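You operate a simulated robot arm through the tools that you are given. There is no shell and no other tool.

You run a simulated robot arm. Do the job below in one go: nothing can be reset, and whatever is moved stays where it is left.

JOB
Open the blue and orange levers, start the pump, trim the shunt to about 10 L/min, then run the compressor.
Fine: the chiller's levers, both before the pump. The compressor must not trip. Leave the other valves and switches.

Only the result counts: the job must be done as asked and must still hold three seconds after the hand-in. Knocking over, shifting, dropping, spilling or breaking anything else fails it.

ROBOT AND FRAMES
A 6-joint arm with a two-finger gripper, fixed in place. Base frame: the origin is on the floor under the middle of its stand, x ahead of it, y to its left, z up. Units: cm, degrees, N and s.
It reaches about 129.8 cm from its shoulder. Its first joint turns from -149.0 to 149.0 degrees. Payload 1.57 kg.
The TCP is the grasp point between the finger pads, 2.1 cm short of the fingertips. In the tool frame z runs along the fingers and y along their closing line. The gripper opens to 7 cm; its body begins 5 cm behind the TCP.
Orientation is told as [roll, pitch, yaw] about the base's x, y, z axes, in that order, counted from this pose: with the fingers straight down and closing along the base's y, the tool's x points along the base's -x, its y along +y and its z along -z.

CONTROLS
- The arm moves only by the tool drive_tool. Its arguments are lists of equal length, an entry for each row: "xyz": the shift along the tool's x, y, z in cm, a list of three; "angular": the turn, a rotation vector about the tool's x, y, z in degrees, a list of three; "gripper": the gripper command, from -1 (fully open) to 1 (shut), values between in proportion. In form: {"xyz": [[dx, dy, dz], ...], "angular": [[wx, wy, wz], ...], "gripper": [gripper, ...]}. A call has 1 to 20 rows; each row shifts and turns the commanded pose from where the row before left it, along the tool's axes as they then stand. Rows are played at 5 a second. More than 5 cm and 8.6 degrees between two rows, or a gripper value outside its range, and nothing of the call is played. A pose out of reach is approached as far as the arm can. The call stops where the force on the tool passes 40 N (or 10 N more than at its start, if that is more) or the arm is blocked; 0.2 s more then pass. The fingers move at their own pace (about 6.48 cm/s each) and stop on an object; they squeeze with about 24 N. The grip force told is the motor's: it shows also when the fingers shut on nothing. Time passes only in rows, and 0.2 s behind the last, so rows that do not move let the fingers close. It gives the time, the measured TCP pose, the force on the tool (base axes), the opening and the grip force at its end, in the units of the frame above (readings bear some noise), with the torque about the TCP (base axes, N m) and any sound that the robot's microphone picked up.
- Cameras (640 x 400 px; columns grow to the right, rows downward): "scene" is fixed at [39.98, -50.14, 142.3]; the picture's right is [1.00, -0.08, 0.00], its down [-0.04, -0.45, -0.89] and it looks along [0.07, 0.89, -0.45] (base axes); focal length 345 px, centre (320, 200). "wrist" rides on the gripper at [7.9, 0.4, -8.1] in the tool frame; the picture's right is [-0.05, 1.00, 0.00], its down [-0.67, -0.04, -0.74] and it looks along [-0.74, -0.04, 0.67] (tool axes); focal length 256 px, centre (320, 200).
- grab_frame(camera): a new picture of that camera. It takes no simulated time.
- lift_body(by): slides the trunk up (or, below 0, down) by that many cm; the arm rides with it, the base frame stays. It gives what a move gives, with no picture.
- locate(camera, pixels): for up to 12 pixels [column, row] of the newest picture of that camera ("zoom" is the newest enlarged one), the place [x, y, z] in the base frame of the surface seen there, good to about 0.3 cm. It takes no simulated time.
- close_up(camera, box): a new picture of the part [left, top, right, bottom] of that camera's present view, enlarged. It takes no simulated time.
- sign_off(): hands the job in; it is judged then, once.

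Open the gripper and draw the arm clear of the work before you hand the job in, unless the task says otherwise.

The tools are called as a command line: name --argument value ..., lists and objects as JSON in quotes. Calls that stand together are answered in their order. drive_tool: Moves the arm, as the interface text tells. Its arguments: {"type":"object","properties":{"xyz":{"type":"array","items":{"type":"array","items":{"type":"number"}}},"angular":{"type":"array","items":{"type":"array","items":{"type":"number"}}},"gripper":{"type":"array","items":{"type":"number"}}},"required":["xyz","angular","gripper"]} The other tools are called the same way: lift_body (by) moves the trunk up or down; grab_frame (camera) takes a picture; locate (camera, pixels) gives the place of the surface under pixels of a picture; close_up (camera, box) takes an enlarged picture of a part of a camera's view; sign_off () hands the job in.

At the start:

```text
clock: 0.0
eef_pos: [32.86, 60.06, 99.03]
tool_rot: [0.0, 0.0, 0.0]
wrist_force: [-1.4, -0.5, 0.5]
ft_torque: [0.02, -0.01, -0.03]
width: 6.99
grasp_force: 0.1
trunk travel left (down, up): [-67.1, 29.9]
```

scene: 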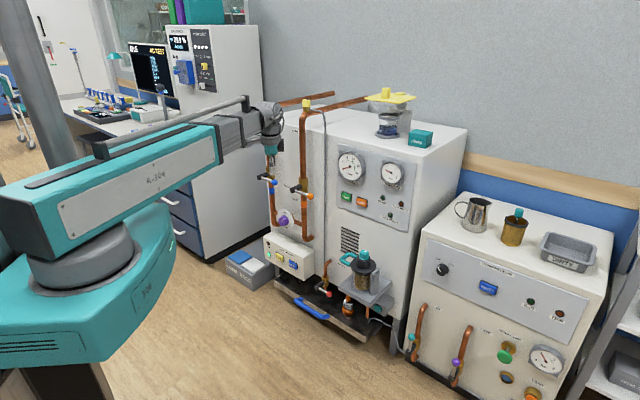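
wrist: 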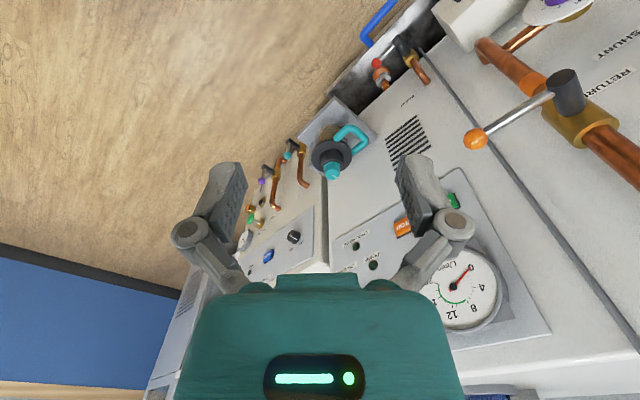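

I start by enlarging the chiller area in the scene view (around columns 250-420, rows 90-330) to identify levers, shunt wheel and buttons.

close_up --camera "scene" --box '[240, 80, 440, 205]'

close_up --camera "scene" --box '[240, 200, 440, 325]'

close_up --camera "scene" --box '[400, 200, 620, 400]'

```text
3.20 times, centred on (340, 142) of scene
```

zoom: 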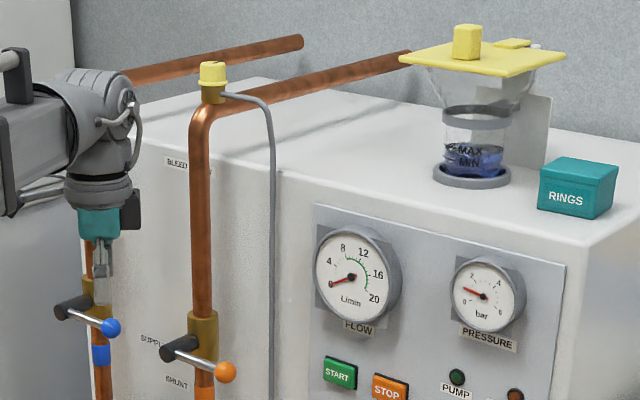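

```text
3.20 times, centred on (340, 262) of scene
```

zoom: 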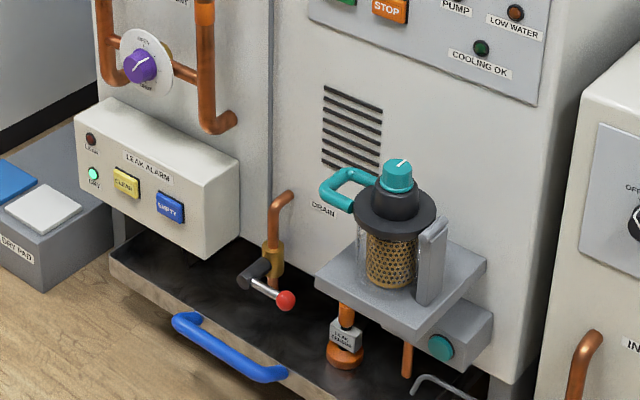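

```text
2.00 times, centred on (510, 300) of scene
```

zoom: 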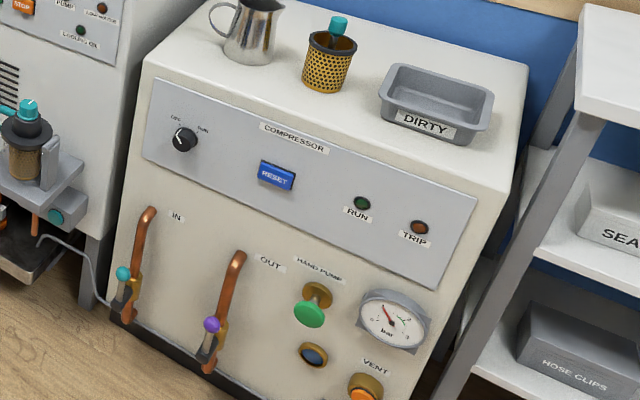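

The zooms show the blue lever (zoom ~ (110,327)) and orange lever (~(225,372)) horizontal across vertical pipes, the purple shunt knob, START/STOP and the compressor OFF/RUN knob. I locate the key points now in the scene picture.

grab_frame --camera "scene"

locate --camera "scene" --pixels '[[274, 182], [262, 177], [310, 196], [296, 190], [284, 220], [346, 196], [362, 202], [350, 167], [443, 269], [486, 288], [303, 120], [304, 220]]'

close_up --camera "scene" --box '[250, 165, 330, 215]'

close_up --camera "scene" --box '[250, 195, 330, 245]'

close_up --camera "scene" --box '[424, 250, 504, 300]'

close_up --camera "scene" --box '[330, 140, 426, 200]'

```text
taken
```

scene: 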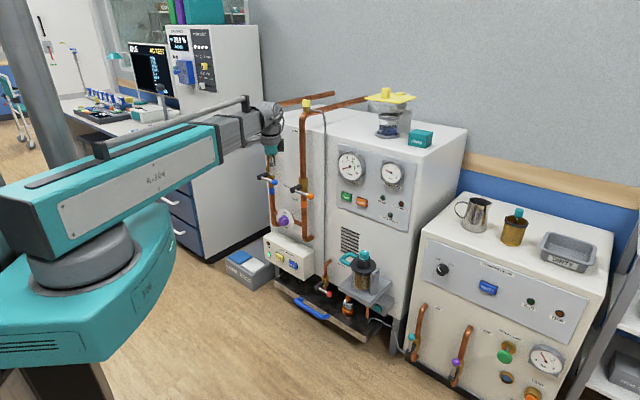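

```text
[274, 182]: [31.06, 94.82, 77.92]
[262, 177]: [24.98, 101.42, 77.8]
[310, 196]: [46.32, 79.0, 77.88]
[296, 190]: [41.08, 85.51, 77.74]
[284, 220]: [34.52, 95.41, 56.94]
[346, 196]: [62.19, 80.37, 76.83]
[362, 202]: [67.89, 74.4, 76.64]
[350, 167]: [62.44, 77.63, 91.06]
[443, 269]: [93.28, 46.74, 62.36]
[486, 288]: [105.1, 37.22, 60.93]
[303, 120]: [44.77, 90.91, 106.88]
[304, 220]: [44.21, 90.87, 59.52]
```

```text
8.00 times, centred on (290, 190) of scene
```

zoom: 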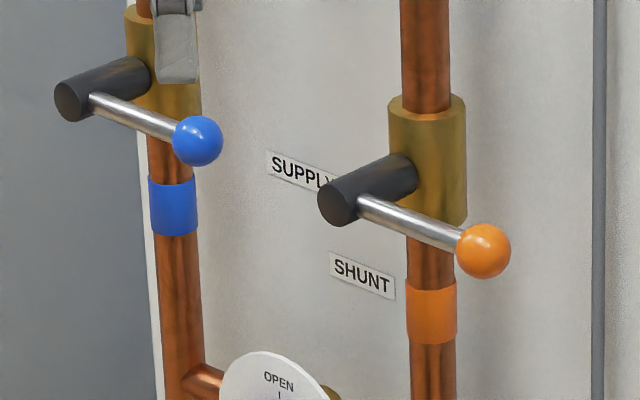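

```text
8.00 times, centred on (290, 220) of scene
```

zoom: 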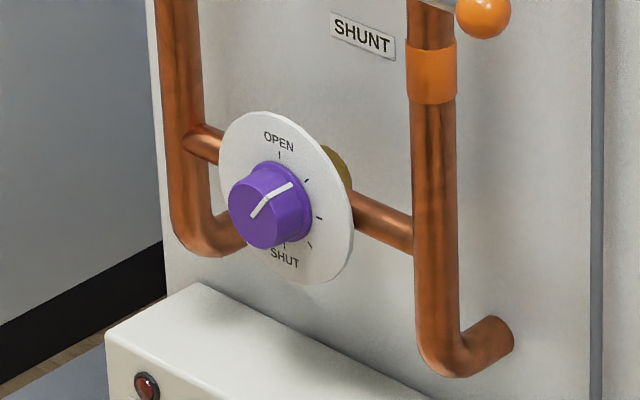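

```text
8.00 times, centred on (464, 275) of scene
```

zoom: 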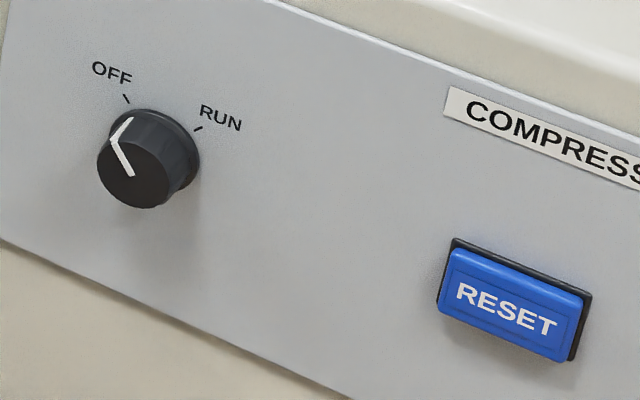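

```text
6.67 times, centred on (378, 170) of scene
```

zoom: 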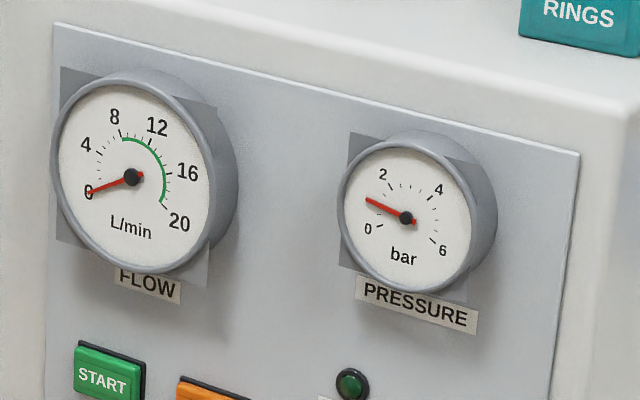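

I get the orientation of the chiller and compressor faces and details of the levers by locating more points.

locate --camera "scene" --pixels '[[331, 150], [407, 168], [332, 205], [405, 225], [318, 165], [318, 240], [290, 165], [285, 205], [432, 252], [560, 290], [427, 282], [570, 335]]'

close_up --camera "scene" --box '[250, 165, 330, 215]'

locate --camera "zoom" --pixels '[[68, 100], [110, 80], [140, 118], [197, 140], [165, 95], [173, 205], [335, 205], [380, 180], [420, 225], [482, 250], [430, 130], [432, 310]]'

```text
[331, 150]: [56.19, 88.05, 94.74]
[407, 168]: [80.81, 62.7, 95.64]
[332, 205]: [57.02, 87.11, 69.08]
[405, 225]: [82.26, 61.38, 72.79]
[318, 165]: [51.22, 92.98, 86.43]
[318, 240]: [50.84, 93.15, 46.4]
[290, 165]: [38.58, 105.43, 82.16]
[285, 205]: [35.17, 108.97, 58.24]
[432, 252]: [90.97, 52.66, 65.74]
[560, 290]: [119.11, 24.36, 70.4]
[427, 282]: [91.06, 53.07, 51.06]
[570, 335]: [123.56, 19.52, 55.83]
```

```text
8.00 times, centred on (290, 190) of scene
```

zoom: 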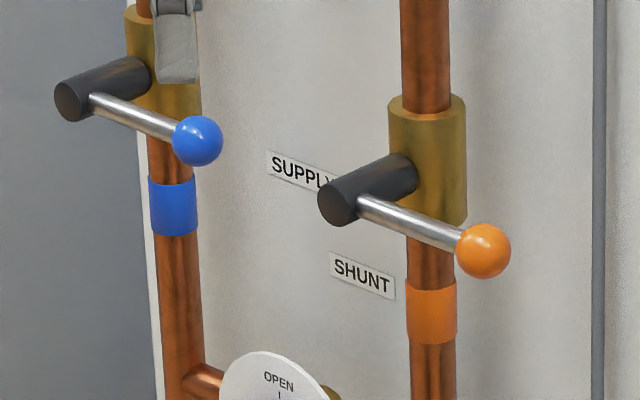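

```text
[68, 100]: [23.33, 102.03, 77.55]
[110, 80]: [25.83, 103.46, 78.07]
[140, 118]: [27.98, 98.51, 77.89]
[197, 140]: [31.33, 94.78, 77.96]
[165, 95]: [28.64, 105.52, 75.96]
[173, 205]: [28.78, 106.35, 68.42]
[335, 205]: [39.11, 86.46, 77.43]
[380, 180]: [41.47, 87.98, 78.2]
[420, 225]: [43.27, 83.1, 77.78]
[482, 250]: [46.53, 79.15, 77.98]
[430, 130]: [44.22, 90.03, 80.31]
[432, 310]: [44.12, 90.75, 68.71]
```

The faces run along (0.707,-0.707) with outward normal (-0.707,-0.707). I check the leak-alarm box, shunt knob disc, drain lever and other nearby obstacles, plus the compressor's already-open levers for the lever convention.

close_up --camera "scene" --box '[250, 195, 346, 255]'

locate --camera "zoom" --pixels '[[116, 210], [220, 265], [98, 290], [120, 200], [190, 180], [250, 200], [225, 160], [190, 240], [215, 175], [248, 165], [300, 180], [100, 330]]'

close_up --camera "scene" --box '[300, 250, 380, 300]'

close_up --camera "scene" --box '[400, 300, 480, 350]'

close_up --camera "scene" --box '[430, 345, 510, 395]'

```text
6.67 times, centred on (298, 225) of scene
```

zoom: 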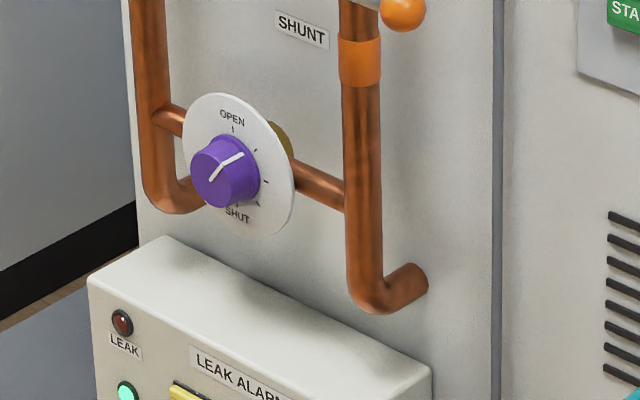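

```text
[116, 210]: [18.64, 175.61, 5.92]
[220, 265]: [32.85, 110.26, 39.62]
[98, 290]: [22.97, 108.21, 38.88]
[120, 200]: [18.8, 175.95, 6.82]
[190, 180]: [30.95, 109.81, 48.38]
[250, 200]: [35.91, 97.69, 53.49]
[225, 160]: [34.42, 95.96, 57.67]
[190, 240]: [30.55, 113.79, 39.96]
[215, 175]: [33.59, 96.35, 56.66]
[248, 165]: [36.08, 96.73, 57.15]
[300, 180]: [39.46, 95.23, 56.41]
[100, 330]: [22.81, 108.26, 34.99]
```

```text
8.00 times, centred on (340, 275) of scene
```

zoom: 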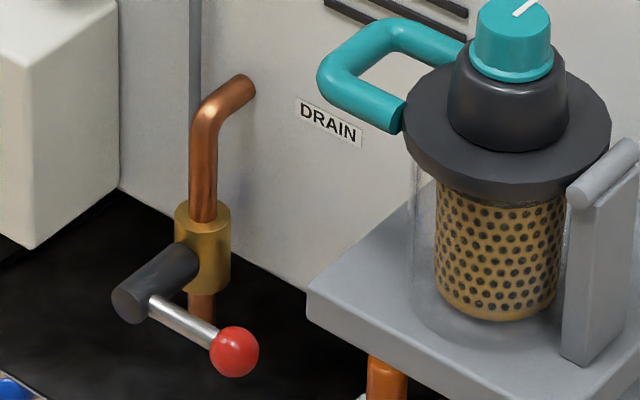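

```text
8.00 times, centred on (440, 325) of scene
```

zoom: 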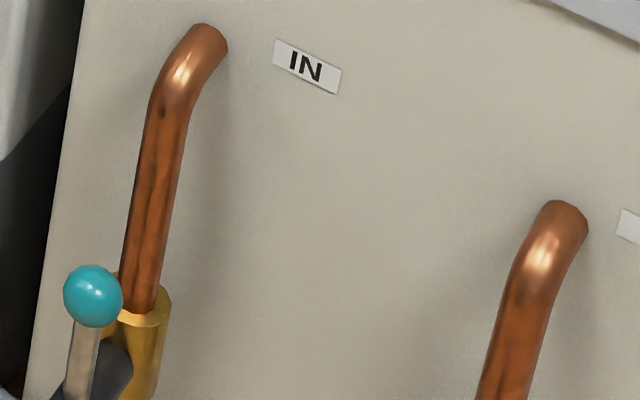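

```text
8.00 times, centred on (470, 370) of scene
```

zoom: 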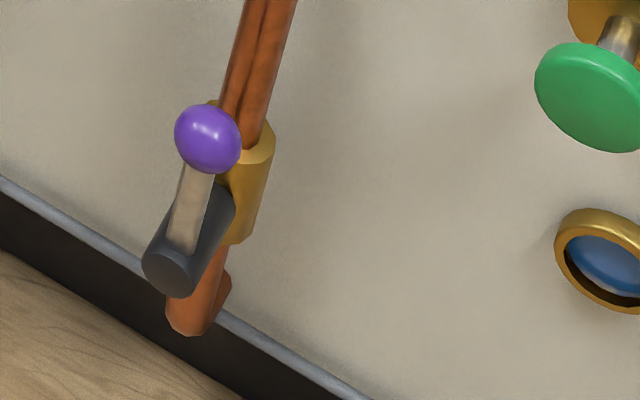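

The compressor's open levers (teal, purple) stand up along their pipes, so the blue and orange ones must swing from pointing right to pointing up. I first yaw the tool by 45° and then tilt the fingers to point horizontally at the chiller, all in free space.

drive_tool --xyz '[[0, 0, 0], [0, 0, 0], [0, 0, 0], [0, 0, 0], [0, 0, 0], [0, 0, 0]]' --angular '[[0, 0, -7.5], [0, 0, -7.5], [0, 0, -7.5], [0, 0, -7.5], [0, 0, -7.5], [0, 0, -7.5]]' --gripper '[1, 1, 1, 1, 1, 1]'

```text
clock: 1.4
eef_pos: [32.94, 60.04, 98.93]
tool_rot: [0.0, 0.0, 45.1]
wrist_force: [-0.4, 0.2, 0.2]
ft_torque: [0.01, -0.01, 0.02]
width: 0.0
grasp_force: 24.4
trunk travel left (down, up): [-67.1, 29.9]
```

The yaw reads 45.1° as planned. Now I tilt -90° about the tool y so the fingers point along (0.707,0.707,0).

drive_tool --xyz '[[0, 0, 0], [0, 0, 0], [0, 0, 0], [0, 0, 0], [0, 0, 0], [0, 0, 0], [0, 0, 0], [0, 0, 0], [0, 0, 0], [0, 0, 0], [0, 0, 0], [0, 0, 0]]' --angular '[[0, -7.5, 0], [0, -7.5, 0], [0, -7.5, 0], [0, -7.5, 0], [0, -7.5, 0], [0, -7.5, 0], [0, -7.5, 0], [0, -7.5, 0], [0, -7.5, 0], [0, -7.5, 0], [0, -7.5, 0], [0, -7.5, 0]]' --gripper '[1, 1, 1, 1, 1, 1, 1, 1, 1, 1, 1, 1]'

grab_frame --camera "scene"

grab_frame --camera "wrist"

```text
clock: 4.0
eef_pos: [32.89, 60.16, 117.57]
tool_rot: [1.0, -89.9, 44.1]
wrist_force: [-0.1, 0.1, -0.5]
ft_torque: [-0.01, 0.01, 0.03]
width: 0.0
grasp_force: 23.9
out of reach, approached as far as the arm can: row 2, 3, 4, 5, 6, 7, 8, 9, 10, 11, 12
trunk travel left (down, up): [-67.1, 29.9]
```

```text
taken
```

scene: 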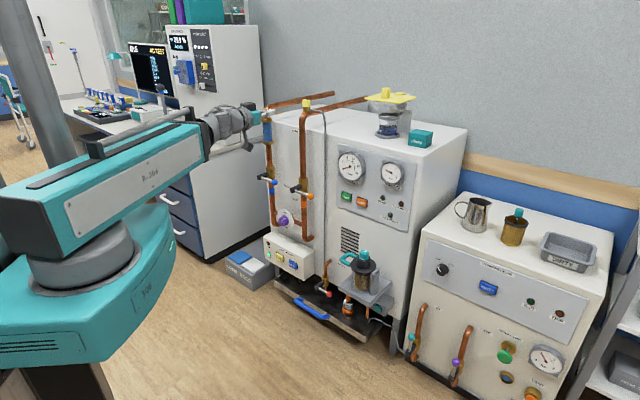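

```text
taken
```

wrist: 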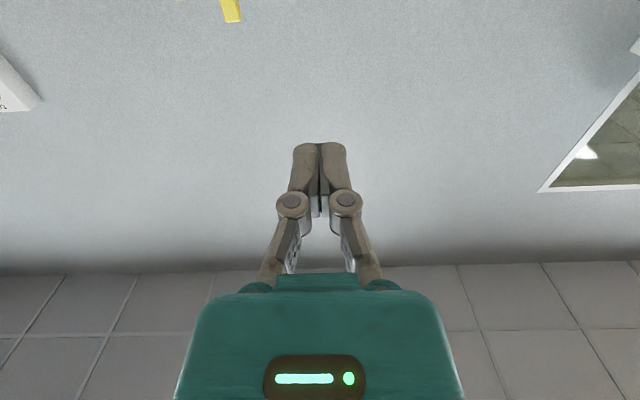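

With horizontal fingers the arm sits at z=117.6 and cannot go lower here, so I lower the trunk about 46 cm so the TCP comes to lever height (levers at z≈77.5), still 24 cm in front of them.

lift_body --by -45

grab_frame --camera "scene"

grab_frame --camera "wrist"

```text
refused: -45 is not a number from -40 to 40
```

```text
taken
```

scene: 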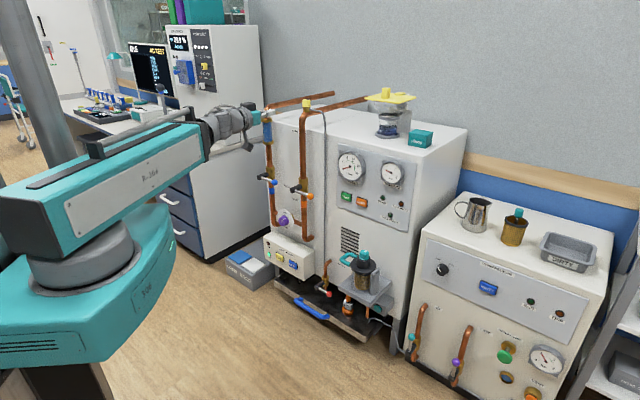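

```text
taken
```

wrist: 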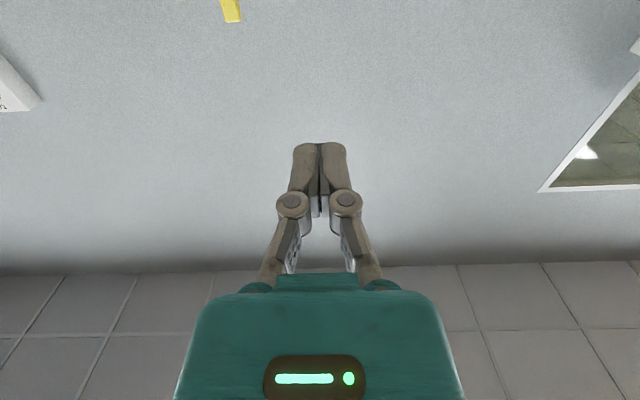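

The lift is limited to 40 cm per call, so I lower by 40 and look.

lift_body --by -40

grab_frame --camera "scene"

grab_frame --camera "wrist"

```text
clock: 7.8
eef_pos: [32.96, 60.22, 77.4]
tool_rot: [-2.6, -89.9, 47.7]
wrist_force: [0.1, 0.3, -0.4]
ft_torque: [0.0, -0.02, -0.01]
width: 0.0
grasp_force: 24.5
trunk travel left (down, up): [-27.1, 69.9]
```

```text
taken
```

scene: 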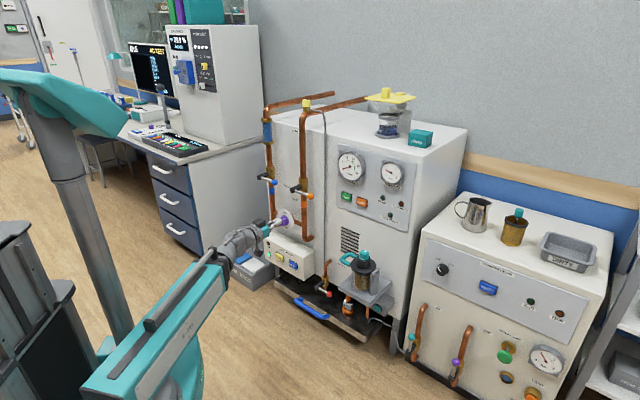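

```text
taken
```

wrist: 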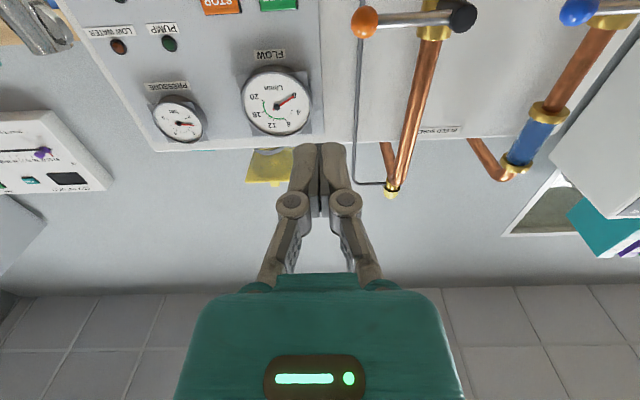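

The wrist view shows the gauges and both levers (orange ball at (363,20), blue at (578,10)). I lower the trunk another 5 cm so the closed fingers pass under the orange lever, then check.

lift_body --by -5

drive_tool --xyz '[[0, 2, 2], [0, 2, 3], [0, 2, 3], [0, 2, 3], [0, 0.2, 3]]' --angular '[[0, 0, 0], [0, 0, 0], [0, 0, 0], [0, 0, 0], [0, 0, 0]]' --gripper '[1, 1, 1, 1, 1]'

grab_frame --camera "scene"

grab_frame --camera "wrist"

```text
clock: 8.8
eef_pos: [33.03, 60.17, 72.59]
tool_rot: [-3.4, -89.8, 48.3]
wrist_force: [0.2, 0.8, 0.2]
ft_torque: [-0.03, -0.02, 0.0]
width: 0.01
grasp_force: 23.8
trunk travel left (down, up): [-22.1, 74.9]
```

```text
clock: 9.9
eef_pos: [37.06, 75.8, 72.51]
tool_rot: [-1.8, -89.8, 46.7]
wrist_force: [0.0, -0.8, -0.2]
ft_torque: [0.04, 0.02, 0.02]
width: 0.0
grasp_force: 24.0
trunk travel left (down, up): [-22.1, 74.9]
```

```text
taken
```

scene: 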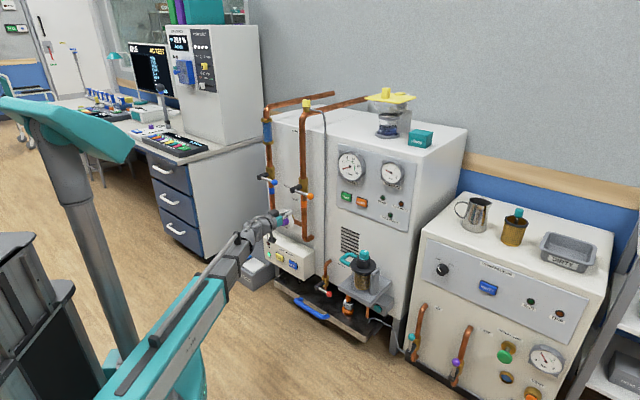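

```text
taken
```

wrist: 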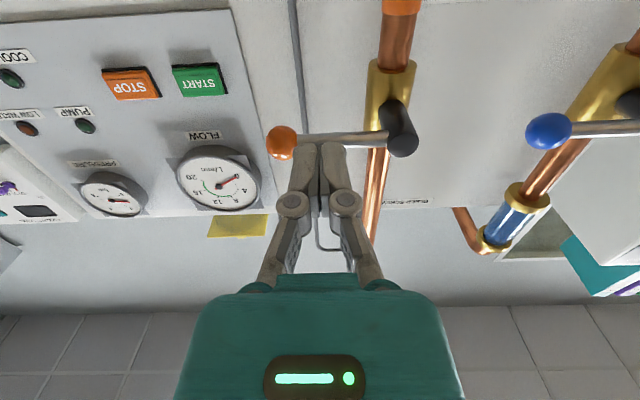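

The fingers are now under and in front of the orange lever (ball at (281,142), hub at (400,130)). I measure lever points from this closer view.

locate --camera "wrist" --pixels '[[281, 142], [404, 145], [350, 140], [390, 85], [548, 130], [598, 130], [198, 80], [130, 84], [400, 40]]'

```text
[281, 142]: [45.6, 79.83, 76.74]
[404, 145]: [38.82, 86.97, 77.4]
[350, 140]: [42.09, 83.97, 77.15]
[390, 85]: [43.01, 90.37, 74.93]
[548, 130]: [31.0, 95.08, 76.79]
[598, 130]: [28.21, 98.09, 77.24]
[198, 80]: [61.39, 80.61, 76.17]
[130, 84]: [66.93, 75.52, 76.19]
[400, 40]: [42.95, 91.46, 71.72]
```

Hub centre is at s≈-33.9 (along the face), rod about 13 cm out from the wall. I move the closed fingers forward 9.2 cm beneath the rod, then raise gently toward contact.

drive_tool --xyz '[[0, 0.5, 3.2], [0, 0, 3], [0, 0, 3], [-1.5, 0, 0], [-1, 0, 0]]' --angular '[[0, 0, 0], [0, 0, 0], [0, 0, 0], [0, 0, 0], [0, 0, 0]]' --gripper '[1, 1, 1, 1, 1]'

grab_frame --camera "wrist"

close_up --camera "scene" --box '[250, 165, 346, 225]'

```text
clock: 11.2
eef_pos: [43.2, 82.63, 72.68]
tool_rot: [-5.8, -89.8, 50.8]
wrist_force: [-0.5, 0.6, 0.2]
ft_torque: [0.01, 0.0, 0.02]
width: 0.0
grasp_force: 23.4
out of reach, approached as far as the arm can: row 4, 5
trunk travel left (down, up): [-22.1, 74.9]
```

```text
taken
```

wrist: 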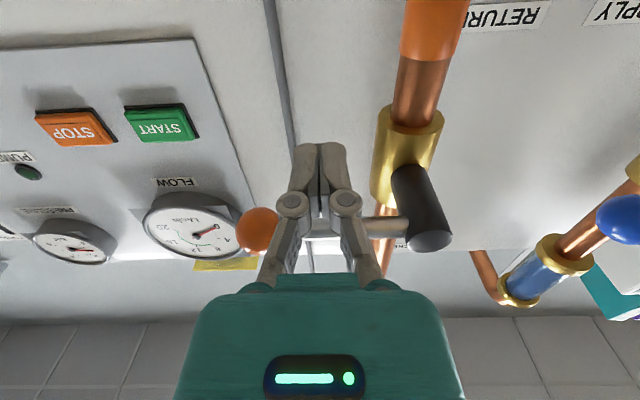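

```text
6.67 times, centred on (298, 195) of scene
```

zoom: 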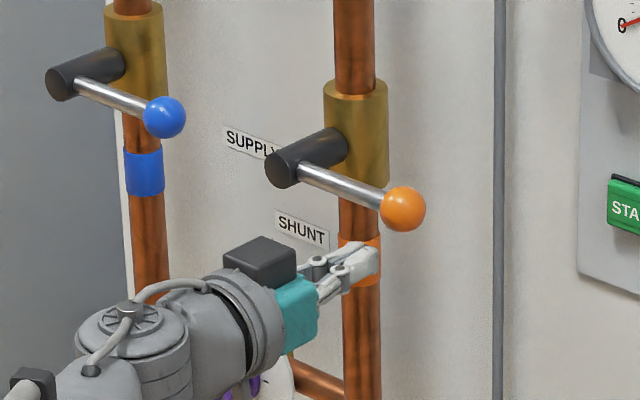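

Rows 4-5 (up) were out of reach: with horizontal fingers the height comes from the trunk, so I use lift_body for the upward push. TCP is at s=-27.9, 13 cm from the wall, right under the rod; I lift 3 cm gently first.

lift_body --by 3

close_up --camera "scene" --box '[250, 165, 346, 225]'

```text
clock: 11.9
eef_pos: [43.04, 82.66, 75.58]
tool_rot: [-4.5, -89.9, 49.5]
wrist_force: [0.6, 0.2, -0.3]
ft_torque: [0.02, 0.03, -0.03]
width: 0.01
grasp_force: 23.7
trunk travel left (down, up): [-25.1, 71.9]
```

```text
6.67 times, centred on (298, 195) of scene
```

zoom: 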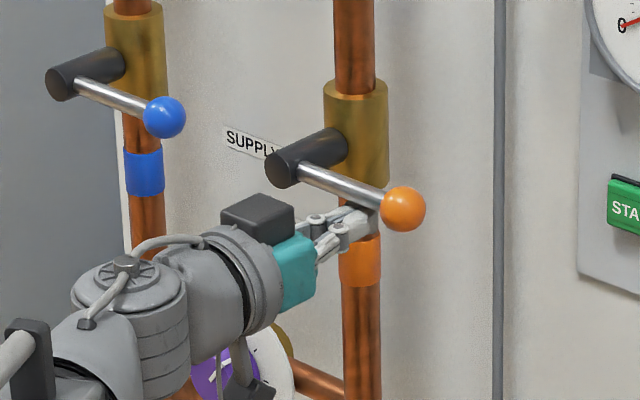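

Fingers are just beneath the orange rod with no contact force yet. I lift 2 cm more and check the force and the lever.

lift_body --by 2

close_up --camera "scene" --box '[250, 165, 346, 225]'

```text
clock: 12.6
eef_pos: [43.06, 82.69, 77.62]
tool_rot: [-14.3, -89.9, 59.2]
wrist_force: [-0.5, -0.3, -0.1]
ft_torque: [0.0, 0.0, -0.02]
width: 0.0
grasp_force: 23.9
trunk travel left (down, up): [-27.1, 69.9]
```

```text
6.67 times, centred on (298, 195) of scene
```

zoom: 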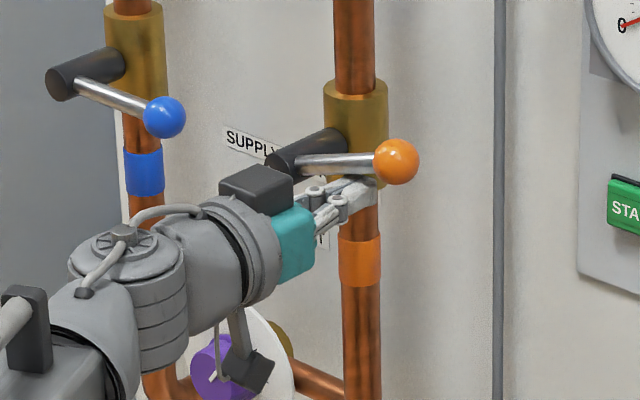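

The orange lever has turned up a little and moves easily. I keep lifting by 2 cm and then another 2 cm.

lift_body --by 2

lift_body --by 1.7

close_up --camera "scene" --box '[250, 165, 346, 225]'

```text
clock: 13.2
eef_pos: [43.14, 82.7, 79.49]
tool_rot: [-9.2, -89.8, 54.3]
wrist_force: [-0.4, -0.2, 0.9]
ft_torque: [-0.03, 0.0, 0.01]
width: 0.01
grasp_force: 24.2
trunk travel left (down, up): [-29.1, 67.9]
```

```text
clock: 13.9
eef_pos: [43.05, 82.76, 81.32]
tool_rot: [-8.4, -89.9, 53.4]
wrist_force: [-0.3, -0.3, 0.2]
ft_torque: [0.06, -0.02, 0.02]
width: 0.02
grasp_force: 24.0
trunk travel left (down, up): [-30.8, 66.2]
```

```text
6.67 times, centred on (298, 195) of scene
```

zoom: 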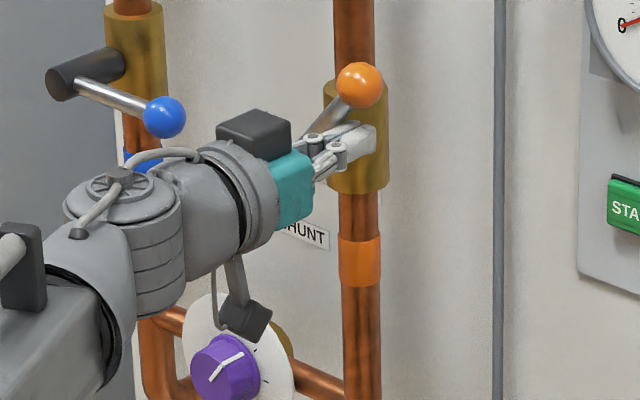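

The lever is now around 50-55° up. I push left (tool +y) 2 cm in small rows.

drive_tool --xyz '[[0, 0.5, 0], [0, 0.5, 0], [0, 0.5, 0], [0, 0.5, 0]]' --angular '[[0, 0, 0], [0, 0, 0], [0, 0, 0], [0, 0, 0]]' --gripper '[1, 1, 1, 1]'

close_up --camera "scene" --box '[250, 165, 346, 225]'

```text
clock: 14.9
eef_pos: [41.69, 83.96, 81.17]
tool_rot: [1.3, -89.9, 43.6]
wrist_force: [2.6, -2.1, 0.3]
ft_torque: [-0.01, 0.02, -0.06]
width: 0.03
grasp_force: 24.3
trunk travel left (down, up): [-30.8, 66.2]
```

```text
6.67 times, centred on (298, 195) of scene
```

zoom: 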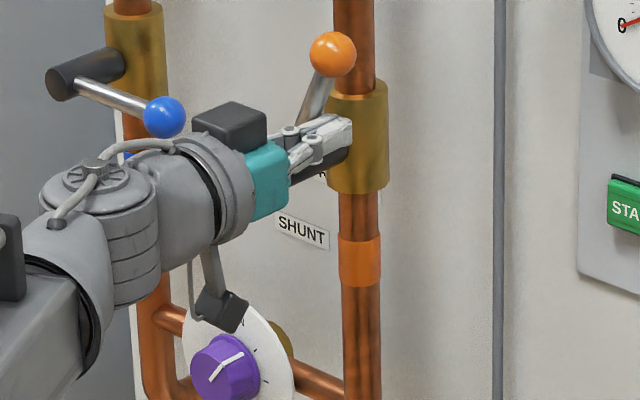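

The lever is around 65-70° now. I lift 2 cm to stay on the outer part of the rod, then push left further.

lift_body --by 2

drive_tool --xyz '[[0, 0.5, 0], [0, 0.5, 0], [0, 0.5, 0], [0, 0.5, 0], [0, 0.4, 0]]' --angular '[[0, 0, 0], [0, 0, 0], [0, 0, 0], [0, 0, 0], [0, 0, 0]]' --gripper '[1, 1, 1, 1, 1]'

close_up --camera "scene" --box '[250, 145, 346, 205]'

grab_frame --camera "wrist"

```text
clock: 15.6
eef_pos: [41.65, 84.13, 83.21]
tool_rot: [-4.2, -89.8, 49.2]
wrist_force: [0.4, 0.8, 0.2]
ft_torque: [-0.06, -0.01, 0.0]
width: 0.0
grasp_force: 24.5
trunk travel left (down, up): [-32.8, 64.2]
```

```text
clock: 16.8
eef_pos: [40.16, 85.67, 83.2]
tool_rot: [12.5, -89.8, 32.2]
wrist_force: [6.5, -12.8, -5.4]
ft_torque: [-0.1, 0.0, -0.11]
width: 0.0
grasp_force: 24.5
trunk travel left (down, up): [-32.8, 64.2]
```

```text
6.67 times, centred on (298, 175) of scene
```

zoom: 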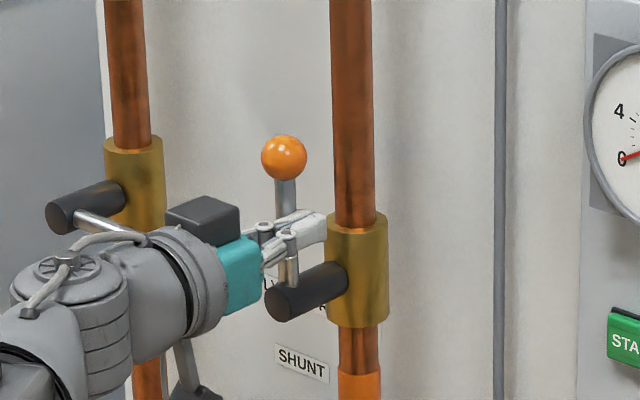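

```text
taken
```

wrist: 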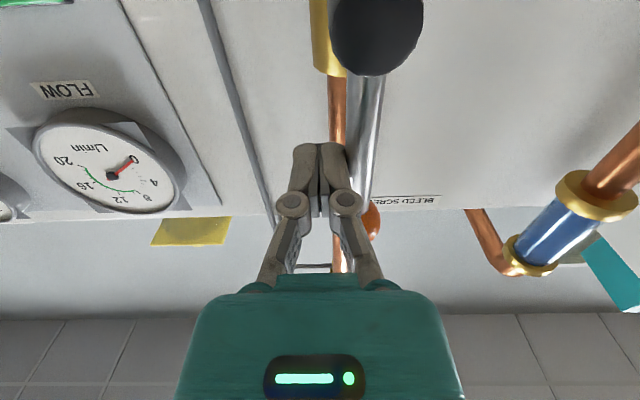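

The orange lever now looks vertical and the side force rose to ~14 N, suggesting its stop. I push 0.3 cm more to confirm.

drive_tool --xyz '[[0, 0.2, 0], [0, 0.2, 0]]' --angular '[[0, 0, 0], [0, 0, 0]]' --gripper '[1, 1]'

close_up --camera "scene" --box '[250, 145, 346, 205]'

```text
clock: 17.4
eef_pos: [40.07, 85.64, 83.27]
tool_rot: [26.7, -89.7, 17.6]
wrist_force: [20.3, -32.1, -11.0]
ft_torque: [-0.16, -0.02, -0.3]
width: 0.02
grasp_force: 24.3
trunk travel left (down, up): [-32.8, 64.2]
```

```text
6.67 times, centred on (298, 175) of scene
```

zoom: 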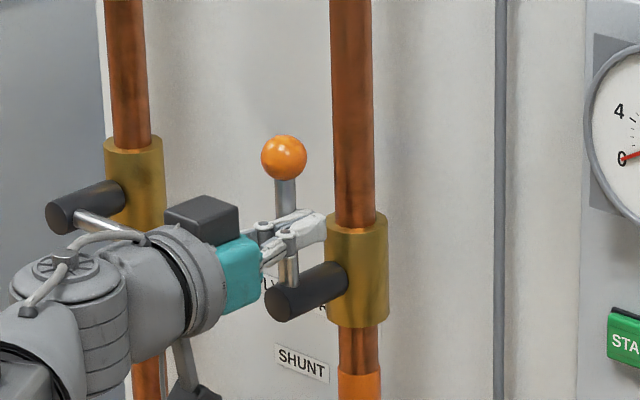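

The orange lever is on its open stop. I back off right, withdraw 10 cm, and then lower and move over to the blue lever.

drive_tool --xyz '[[0, -0.7, 0], [0, -0.7, 0], [0, 0, -2], [0, 0, -4], [0, 0, -4]]' --angular '[[0, 0, 0], [0, 0, 0], [0, 0, 0], [0, 0, 0], [0, 0, 0]]' --gripper '[1, 1, 1, 1, 1]'

lift_body --by -11

drive_tool --xyz '[[0, 3, 0], [0, 3, 0], [0, 3, 0], [0, 3, 0], [0, 3, 0], [0, 3, 0]]' --angular '[[0, 0, 0], [0, 0, 0], [0, 0, 0], [0, 0, 0], [0, 0, 0], [0, 0, 0]]' --gripper '[1, 1, 1, 1, 1, 1]'

grab_frame --camera "scene"

grab_frame --camera "wrist"

```text
clock: 18.6
eef_pos: [33.31, 77.44, 83.22]
tool_rot: [-2.0, -89.8, 47.1]
wrist_force: [1.2, 0.5, 0.7]
ft_torque: [-0.02, 0.0, 0.02]
width: 0.03
grasp_force: 23.8
trunk travel left (down, up): [-32.8, 64.2]
```

```text
clock: 20.0
eef_pos: [33.23, 77.51, 72.22]
tool_rot: [-2.9, -89.8, 47.9]
wrist_force: [-0.3, -0.1, 0.0]
ft_torque: [-0.02, 0.0, 0.04]
width: 0.02
grasp_force: 24.2
trunk travel left (down, up): [-21.8, 75.2]
```

```text
clock: 21.4
eef_pos: [20.44, 90.5, 72.27]
tool_rot: [-0.8, -89.8, 45.8]
wrist_force: [-0.1, 0.0, 0.8]
ft_torque: [0.03, -0.02, 0.02]
width: 0.0
grasp_force: 23.8
trunk travel left (down, up): [-21.8, 75.2]
```

```text
taken
```

scene: 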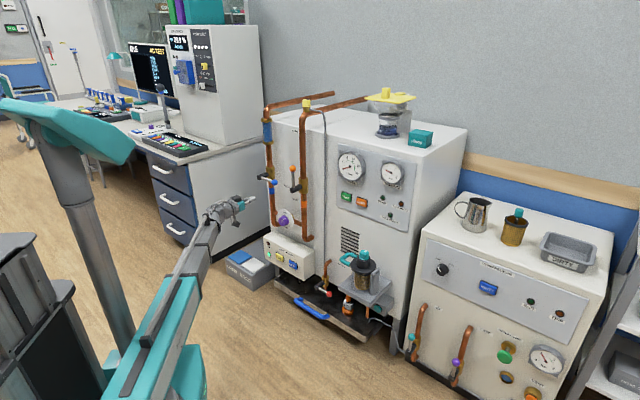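

```text
taken
```

wrist: 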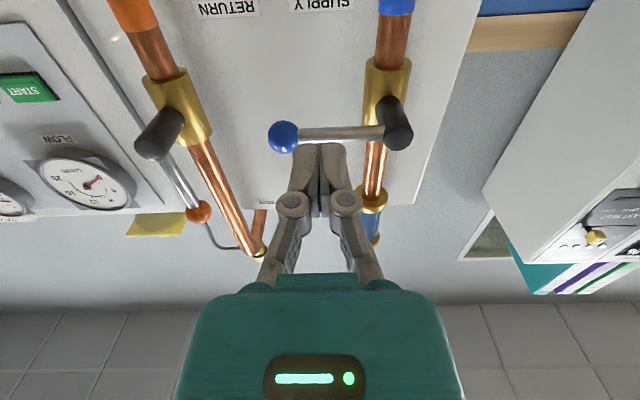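

The blue lever appears ahead (ball (283,137), hub (398,130)), the fingers beneath it. I verify its position before moving in.

locate --camera "wrist" --pixels '[[283, 137], [340, 134], [398, 138], [385, 80]]'

drive_tool --xyz '[[0, 0, 2.5], [0, 0, 2.5], [0, 0, 2.5], [0, 0, 2.7]]' --angular '[[0, 0, 0], [0, 0, 0], [0, 0, 0], [0, 0, 0]]' --gripper '[1, 1, 1, 1]'

lift_body --by 3

close_up --camera "scene" --box '[234, 155, 330, 215]'

grab_frame --camera "wrist"

```text
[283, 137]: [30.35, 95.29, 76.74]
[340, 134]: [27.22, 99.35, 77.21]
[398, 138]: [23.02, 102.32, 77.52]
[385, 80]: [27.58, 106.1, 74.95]
```

```text
clock: 22.4
eef_pos: [27.52, 97.46, 72.25]
tool_rot: [-1.7, -89.7, 46.8]
wrist_force: [-0.7, 0.2, 0.0]
ft_torque: [0.0, 0.04, 0.04]
width: 0.01
grasp_force: 23.9
trunk travel left (down, up): [-21.8, 75.2]
```

```text
clock: 23.1
eef_pos: [27.58, 97.6, 75.17]
tool_rot: [-1.9, -89.7, 47.0]
wrist_force: [-0.6, -0.8, 0.3]
ft_torque: [-0.02, 0.01, 0.02]
width: 0.0
grasp_force: 24.2
trunk travel left (down, up): [-24.8, 72.2]
```

```text
6.67 times, centred on (282, 185) of scene
```

zoom: 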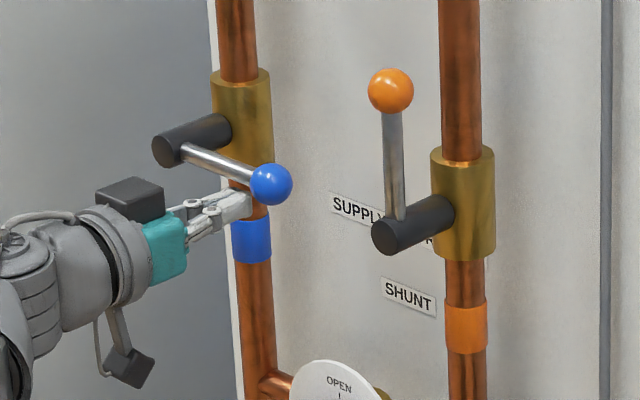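

```text
taken
```

wrist: 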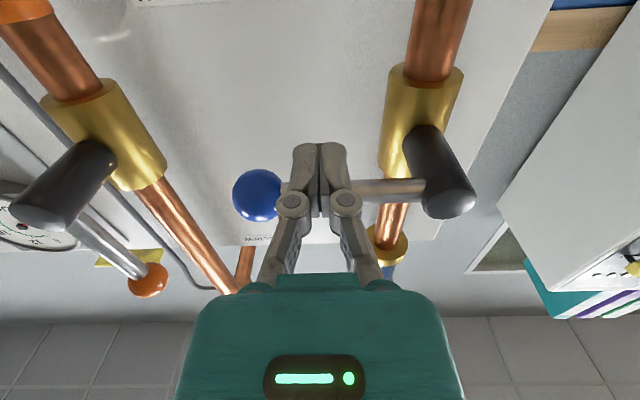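

The orange lever stands vertical (open) and the fingers are just under the blue rod. I shift in 0.4 cm and left 0.4 cm, then lift it as before.

drive_tool --xyz '[[0, 0.4, 0.4]]' --angular '[[0, 0, 0]]' --gripper '[1]'

lift_body --by 3

lift_body --by 3

close_up --camera "scene" --box '[234, 155, 330, 215]'

```text
clock: 23.5
eef_pos: [27.52, 98.23, 75.12]
tool_rot: [-2.1, -89.7, 47.0]
wrist_force: [0.8, 0.5, 0.0]
ft_torque: [0.0, 0.01, 0.0]
width: 0.0
grasp_force: 24.4
trunk travel left (down, up): [-24.8, 72.2]
```

```text
clock: 24.3
eef_pos: [27.58, 98.13, 78.05]
tool_rot: [-5.7, -89.7, 50.6]
wrist_force: [0.5, 0.0, -0.4]
ft_torque: [0.0, 0.04, 0.02]
width: 0.01
grasp_force: 28.9
trunk travel left (down, up): [-27.8, 69.2]
```

```text
clock: 25.0
eef_pos: [27.57, 98.13, 81.23]
tool_rot: [-4.4, -89.7, 49.3]
wrist_force: [0.5, -0.2, 0.4]
ft_torque: [0.01, 0.02, 0.02]
width: 0.0
grasp_force: 28.9
trunk travel left (down, up): [-30.8, 66.2]
```

```text
6.67 times, centred on (282, 185) of scene
```

zoom: 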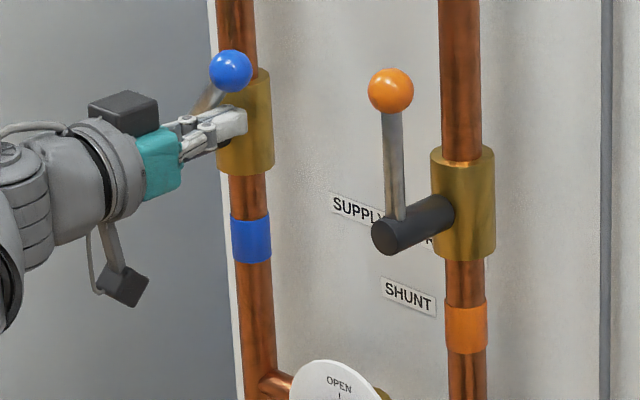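

The blue lever is about halfway up. I repeat the left push, lift 2 cm, then left push to the stop.

drive_tool --xyz '[[0, 0.5, 0], [0, 0.5, 0], [0, 0.5, 0], [0, 0.5, 0]]' --angular '[[0, 0, 0], [0, 0, 0], [0, 0, 0], [0, 0, 0]]' --gripper '[1, 1, 1, 1]'

lift_body --by 2

drive_tool --xyz '[[0, 0.5, 0], [0, 0.5, 0], [0, 0.5, 0], [0, 0.3, 0], [0, 0.3, 0], [0, 0.2, 0], [0, 0.2, 0]]' --angular '[[0, 0, 0], [0, 0, 0], [0, 0, 0], [0, 0, 0], [0, 0, 0], [0, 0, 0], [0, 0, 0]]' --gripper '[1, 1, 1, 1, 1, 1, 1]'

close_up --camera "scene" --box '[234, 145, 330, 205]'

grab_frame --camera "wrist"

```text
clock: 26.0
eef_pos: [26.33, 99.47, 81.19]
tool_rot: [-0.2, -89.6, 45.2]
wrist_force: [2.1, -2.0, -0.3]
ft_torque: [0.0, 0.03, -0.04]
width: 0.0
grasp_force: 28.7
trunk travel left (down, up): [-30.8, 66.2]
```

```text
clock: 26.7
eef_pos: [26.2, 99.56, 83.16]
tool_rot: [-3.3, -89.7, 48.2]
wrist_force: [0.5, 0.6, -0.8]
ft_torque: [0.01, 0.03, 0.0]
width: 0.0
grasp_force: 28.8
trunk travel left (down, up): [-32.8, 64.2]
```

```text
clock: 28.3
eef_pos: [24.69, 101.23, 83.14]
tool_rot: [6.9, -89.7, 37.9]
wrist_force: [5.3, -13.4, -4.1]
ft_torque: [-0.07, -0.01, -0.1]
width: 0.0
grasp_force: 28.9
trunk travel left (down, up): [-32.8, 64.2]
```

```text
6.67 times, centred on (282, 175) of scene
```

zoom: 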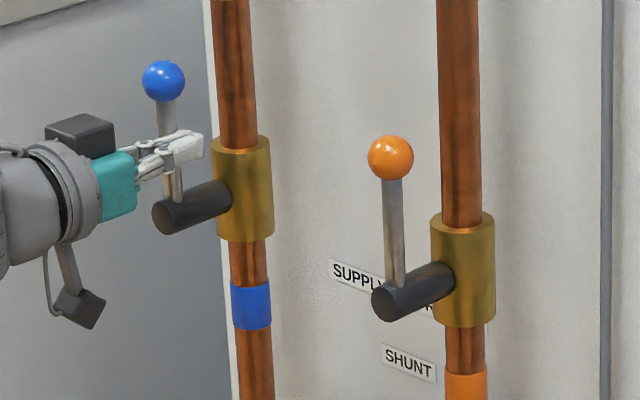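

```text
taken
```

wrist: 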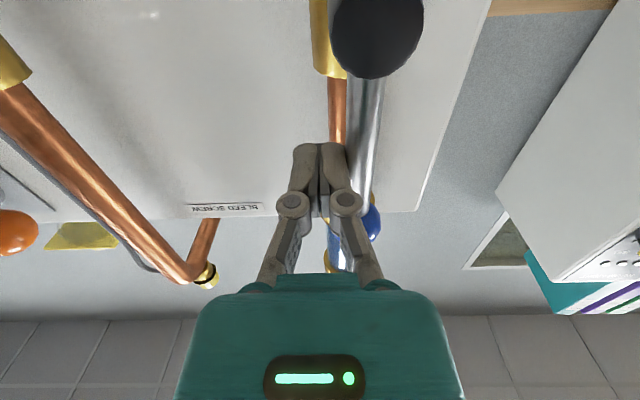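

Blue lever is nearly vertical with force ~13 N. I push 0.4 cm more to seat it on its stop, then back off and withdraw.

drive_tool --xyz '[[0, 0.2, 0], [0, 0.2, 0]]' --angular '[[0, 0, 0], [0, 0, 0]]' --gripper '[1, 1]'

drive_tool --xyz '[[0, -0.7, 0], [0, -0.7, 0], [0, 0, -2], [0, 0, -4], [0, 0, -4]]' --angular '[[0, 0, 0], [0, 0, 0], [0, 0, 0], [0, 0, 0], [0, 0, 0]]' --gripper '[1, 1, 1, 1, 1]'

close_up --camera "scene" --box '[234, 145, 330, 205]'

grab_frame --camera "wrist"

```text
clock: 28.9
eef_pos: [24.6, 101.15, 83.19]
tool_rot: [7.4, -89.6, 37.1]
wrist_force: [3.0, -3.5, 0.2]
ft_torque: [0.02, 0.0, -0.02]
width: 0.0
grasp_force: 28.7
trunk travel left (down, up): [-32.8, 64.2]
stopped in row 2: the force on the tool passed its limit at 42 N (the readings are from after the stop); the commanded pose is now the measured one
```

```text
clock: 30.1
eef_pos: [18.35, 93.19, 83.1]
tool_rot: [6.8, -89.8, 37.6]
wrist_force: [0.5, 0.8, 0.2]
ft_torque: [0.05, -0.01, -0.01]
width: 0.0
grasp_force: 28.9
trunk travel left (down, up): [-32.8, 64.2]
```

```text
6.67 times, centred on (282, 175) of scene
```

zoom: 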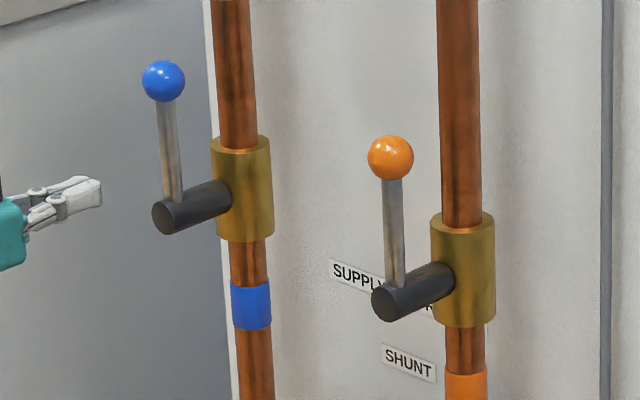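

```text
taken
```

wrist: 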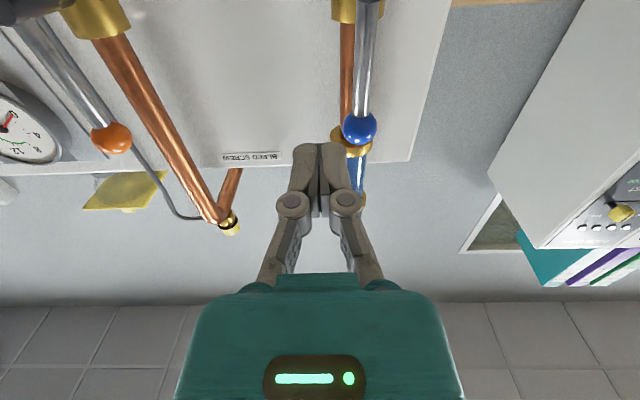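

Both levers are vertical. Now I travel right to stand in front of START (≈(61.8,80.5,76.5)) and lower the trunk to its height.

drive_tool --xyz '[[0, -3, -1], [0, -4, -1], [0, -4, 0], [0, -4, 0], [0, -4, 0], [0, -4, 0], [0, -4, 0], [0, -4, 0], [0, -4, 0], [0, -4, 0]]' --angular '[[0, 0, 0], [0, 0, 0], [0, 0, 0], [0, 0, 0], [0, 0, 0], [0, 0, 0], [0, 0, 0], [0, 0, 0], [0, 0, 0], [0, 0, 0]]' --gripper '[1, 1, 1, 1, 1, 1, 1, 1, 1, 1]'

lift_body --by -6.6

grab_frame --camera "scene"

grab_frame --camera "wrist"

```text
clock: 32.3
eef_pos: [44.23, 64.31, 83.18]
tool_rot: [6.4, -89.8, 38.0]
wrist_force: [-0.3, -0.1, -0.3]
ft_torque: [0.01, 0.02, -0.02]
width: 0.01
grasp_force: 28.8
trunk travel left (down, up): [-32.8, 64.2]
```

```text
clock: 33.4
eef_pos: [44.02, 64.25, 76.47]
tool_rot: [7.8, -89.8, 36.6]
wrist_force: [-0.9, 0.4, 0.5]
ft_torque: [0.0, 0.0, 0.02]
width: 0.0
grasp_force: 28.0
trunk travel left (down, up): [-26.2, 70.8]
```

```text
taken
```

scene: 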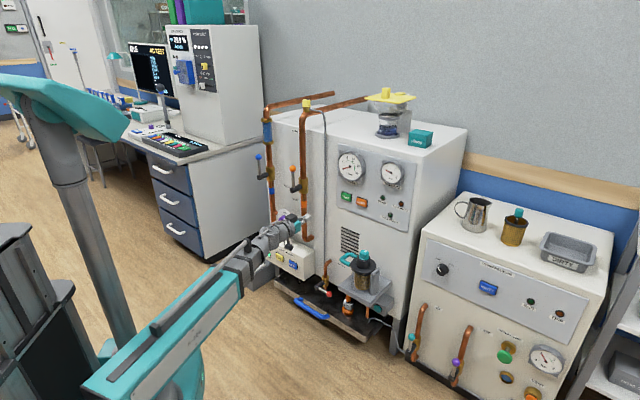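

```text
taken
```

wrist: 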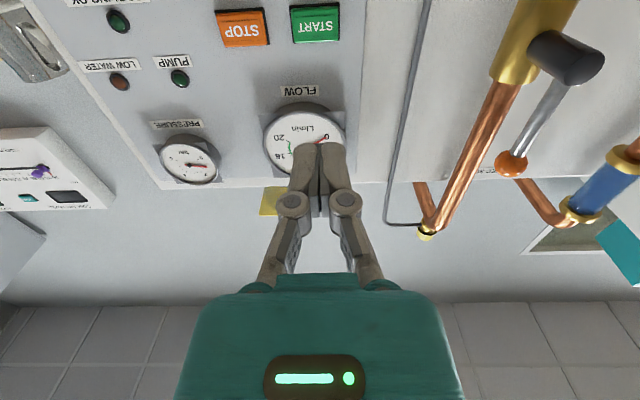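

START is seen at (315,23) in the wrist view. I locate its centre and STOP's for aiming.

locate --camera "wrist" --pixels '[[315, 23], [293, 10], [338, 35], [293, 38], [335, 8], [242, 27], [355, 60]]'

close_up --camera "scene" --box '[330, 180, 394, 220]'

locate --camera "zoom" --pixels '[[155, 160], [115, 125], [200, 155], [115, 180], [200, 215]]'

```text
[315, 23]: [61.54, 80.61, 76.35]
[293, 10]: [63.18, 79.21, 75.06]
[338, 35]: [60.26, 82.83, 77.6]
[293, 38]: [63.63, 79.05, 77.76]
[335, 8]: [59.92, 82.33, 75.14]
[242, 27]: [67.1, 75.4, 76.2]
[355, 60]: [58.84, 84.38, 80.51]
```

```text
10.00 times, centred on (362, 200) of scene
```

zoom: 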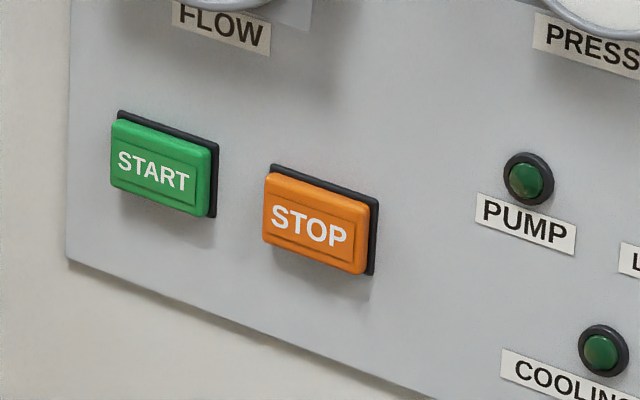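

```text
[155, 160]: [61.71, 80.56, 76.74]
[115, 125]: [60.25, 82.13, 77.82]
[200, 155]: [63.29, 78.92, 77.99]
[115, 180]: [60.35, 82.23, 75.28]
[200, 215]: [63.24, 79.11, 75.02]
```

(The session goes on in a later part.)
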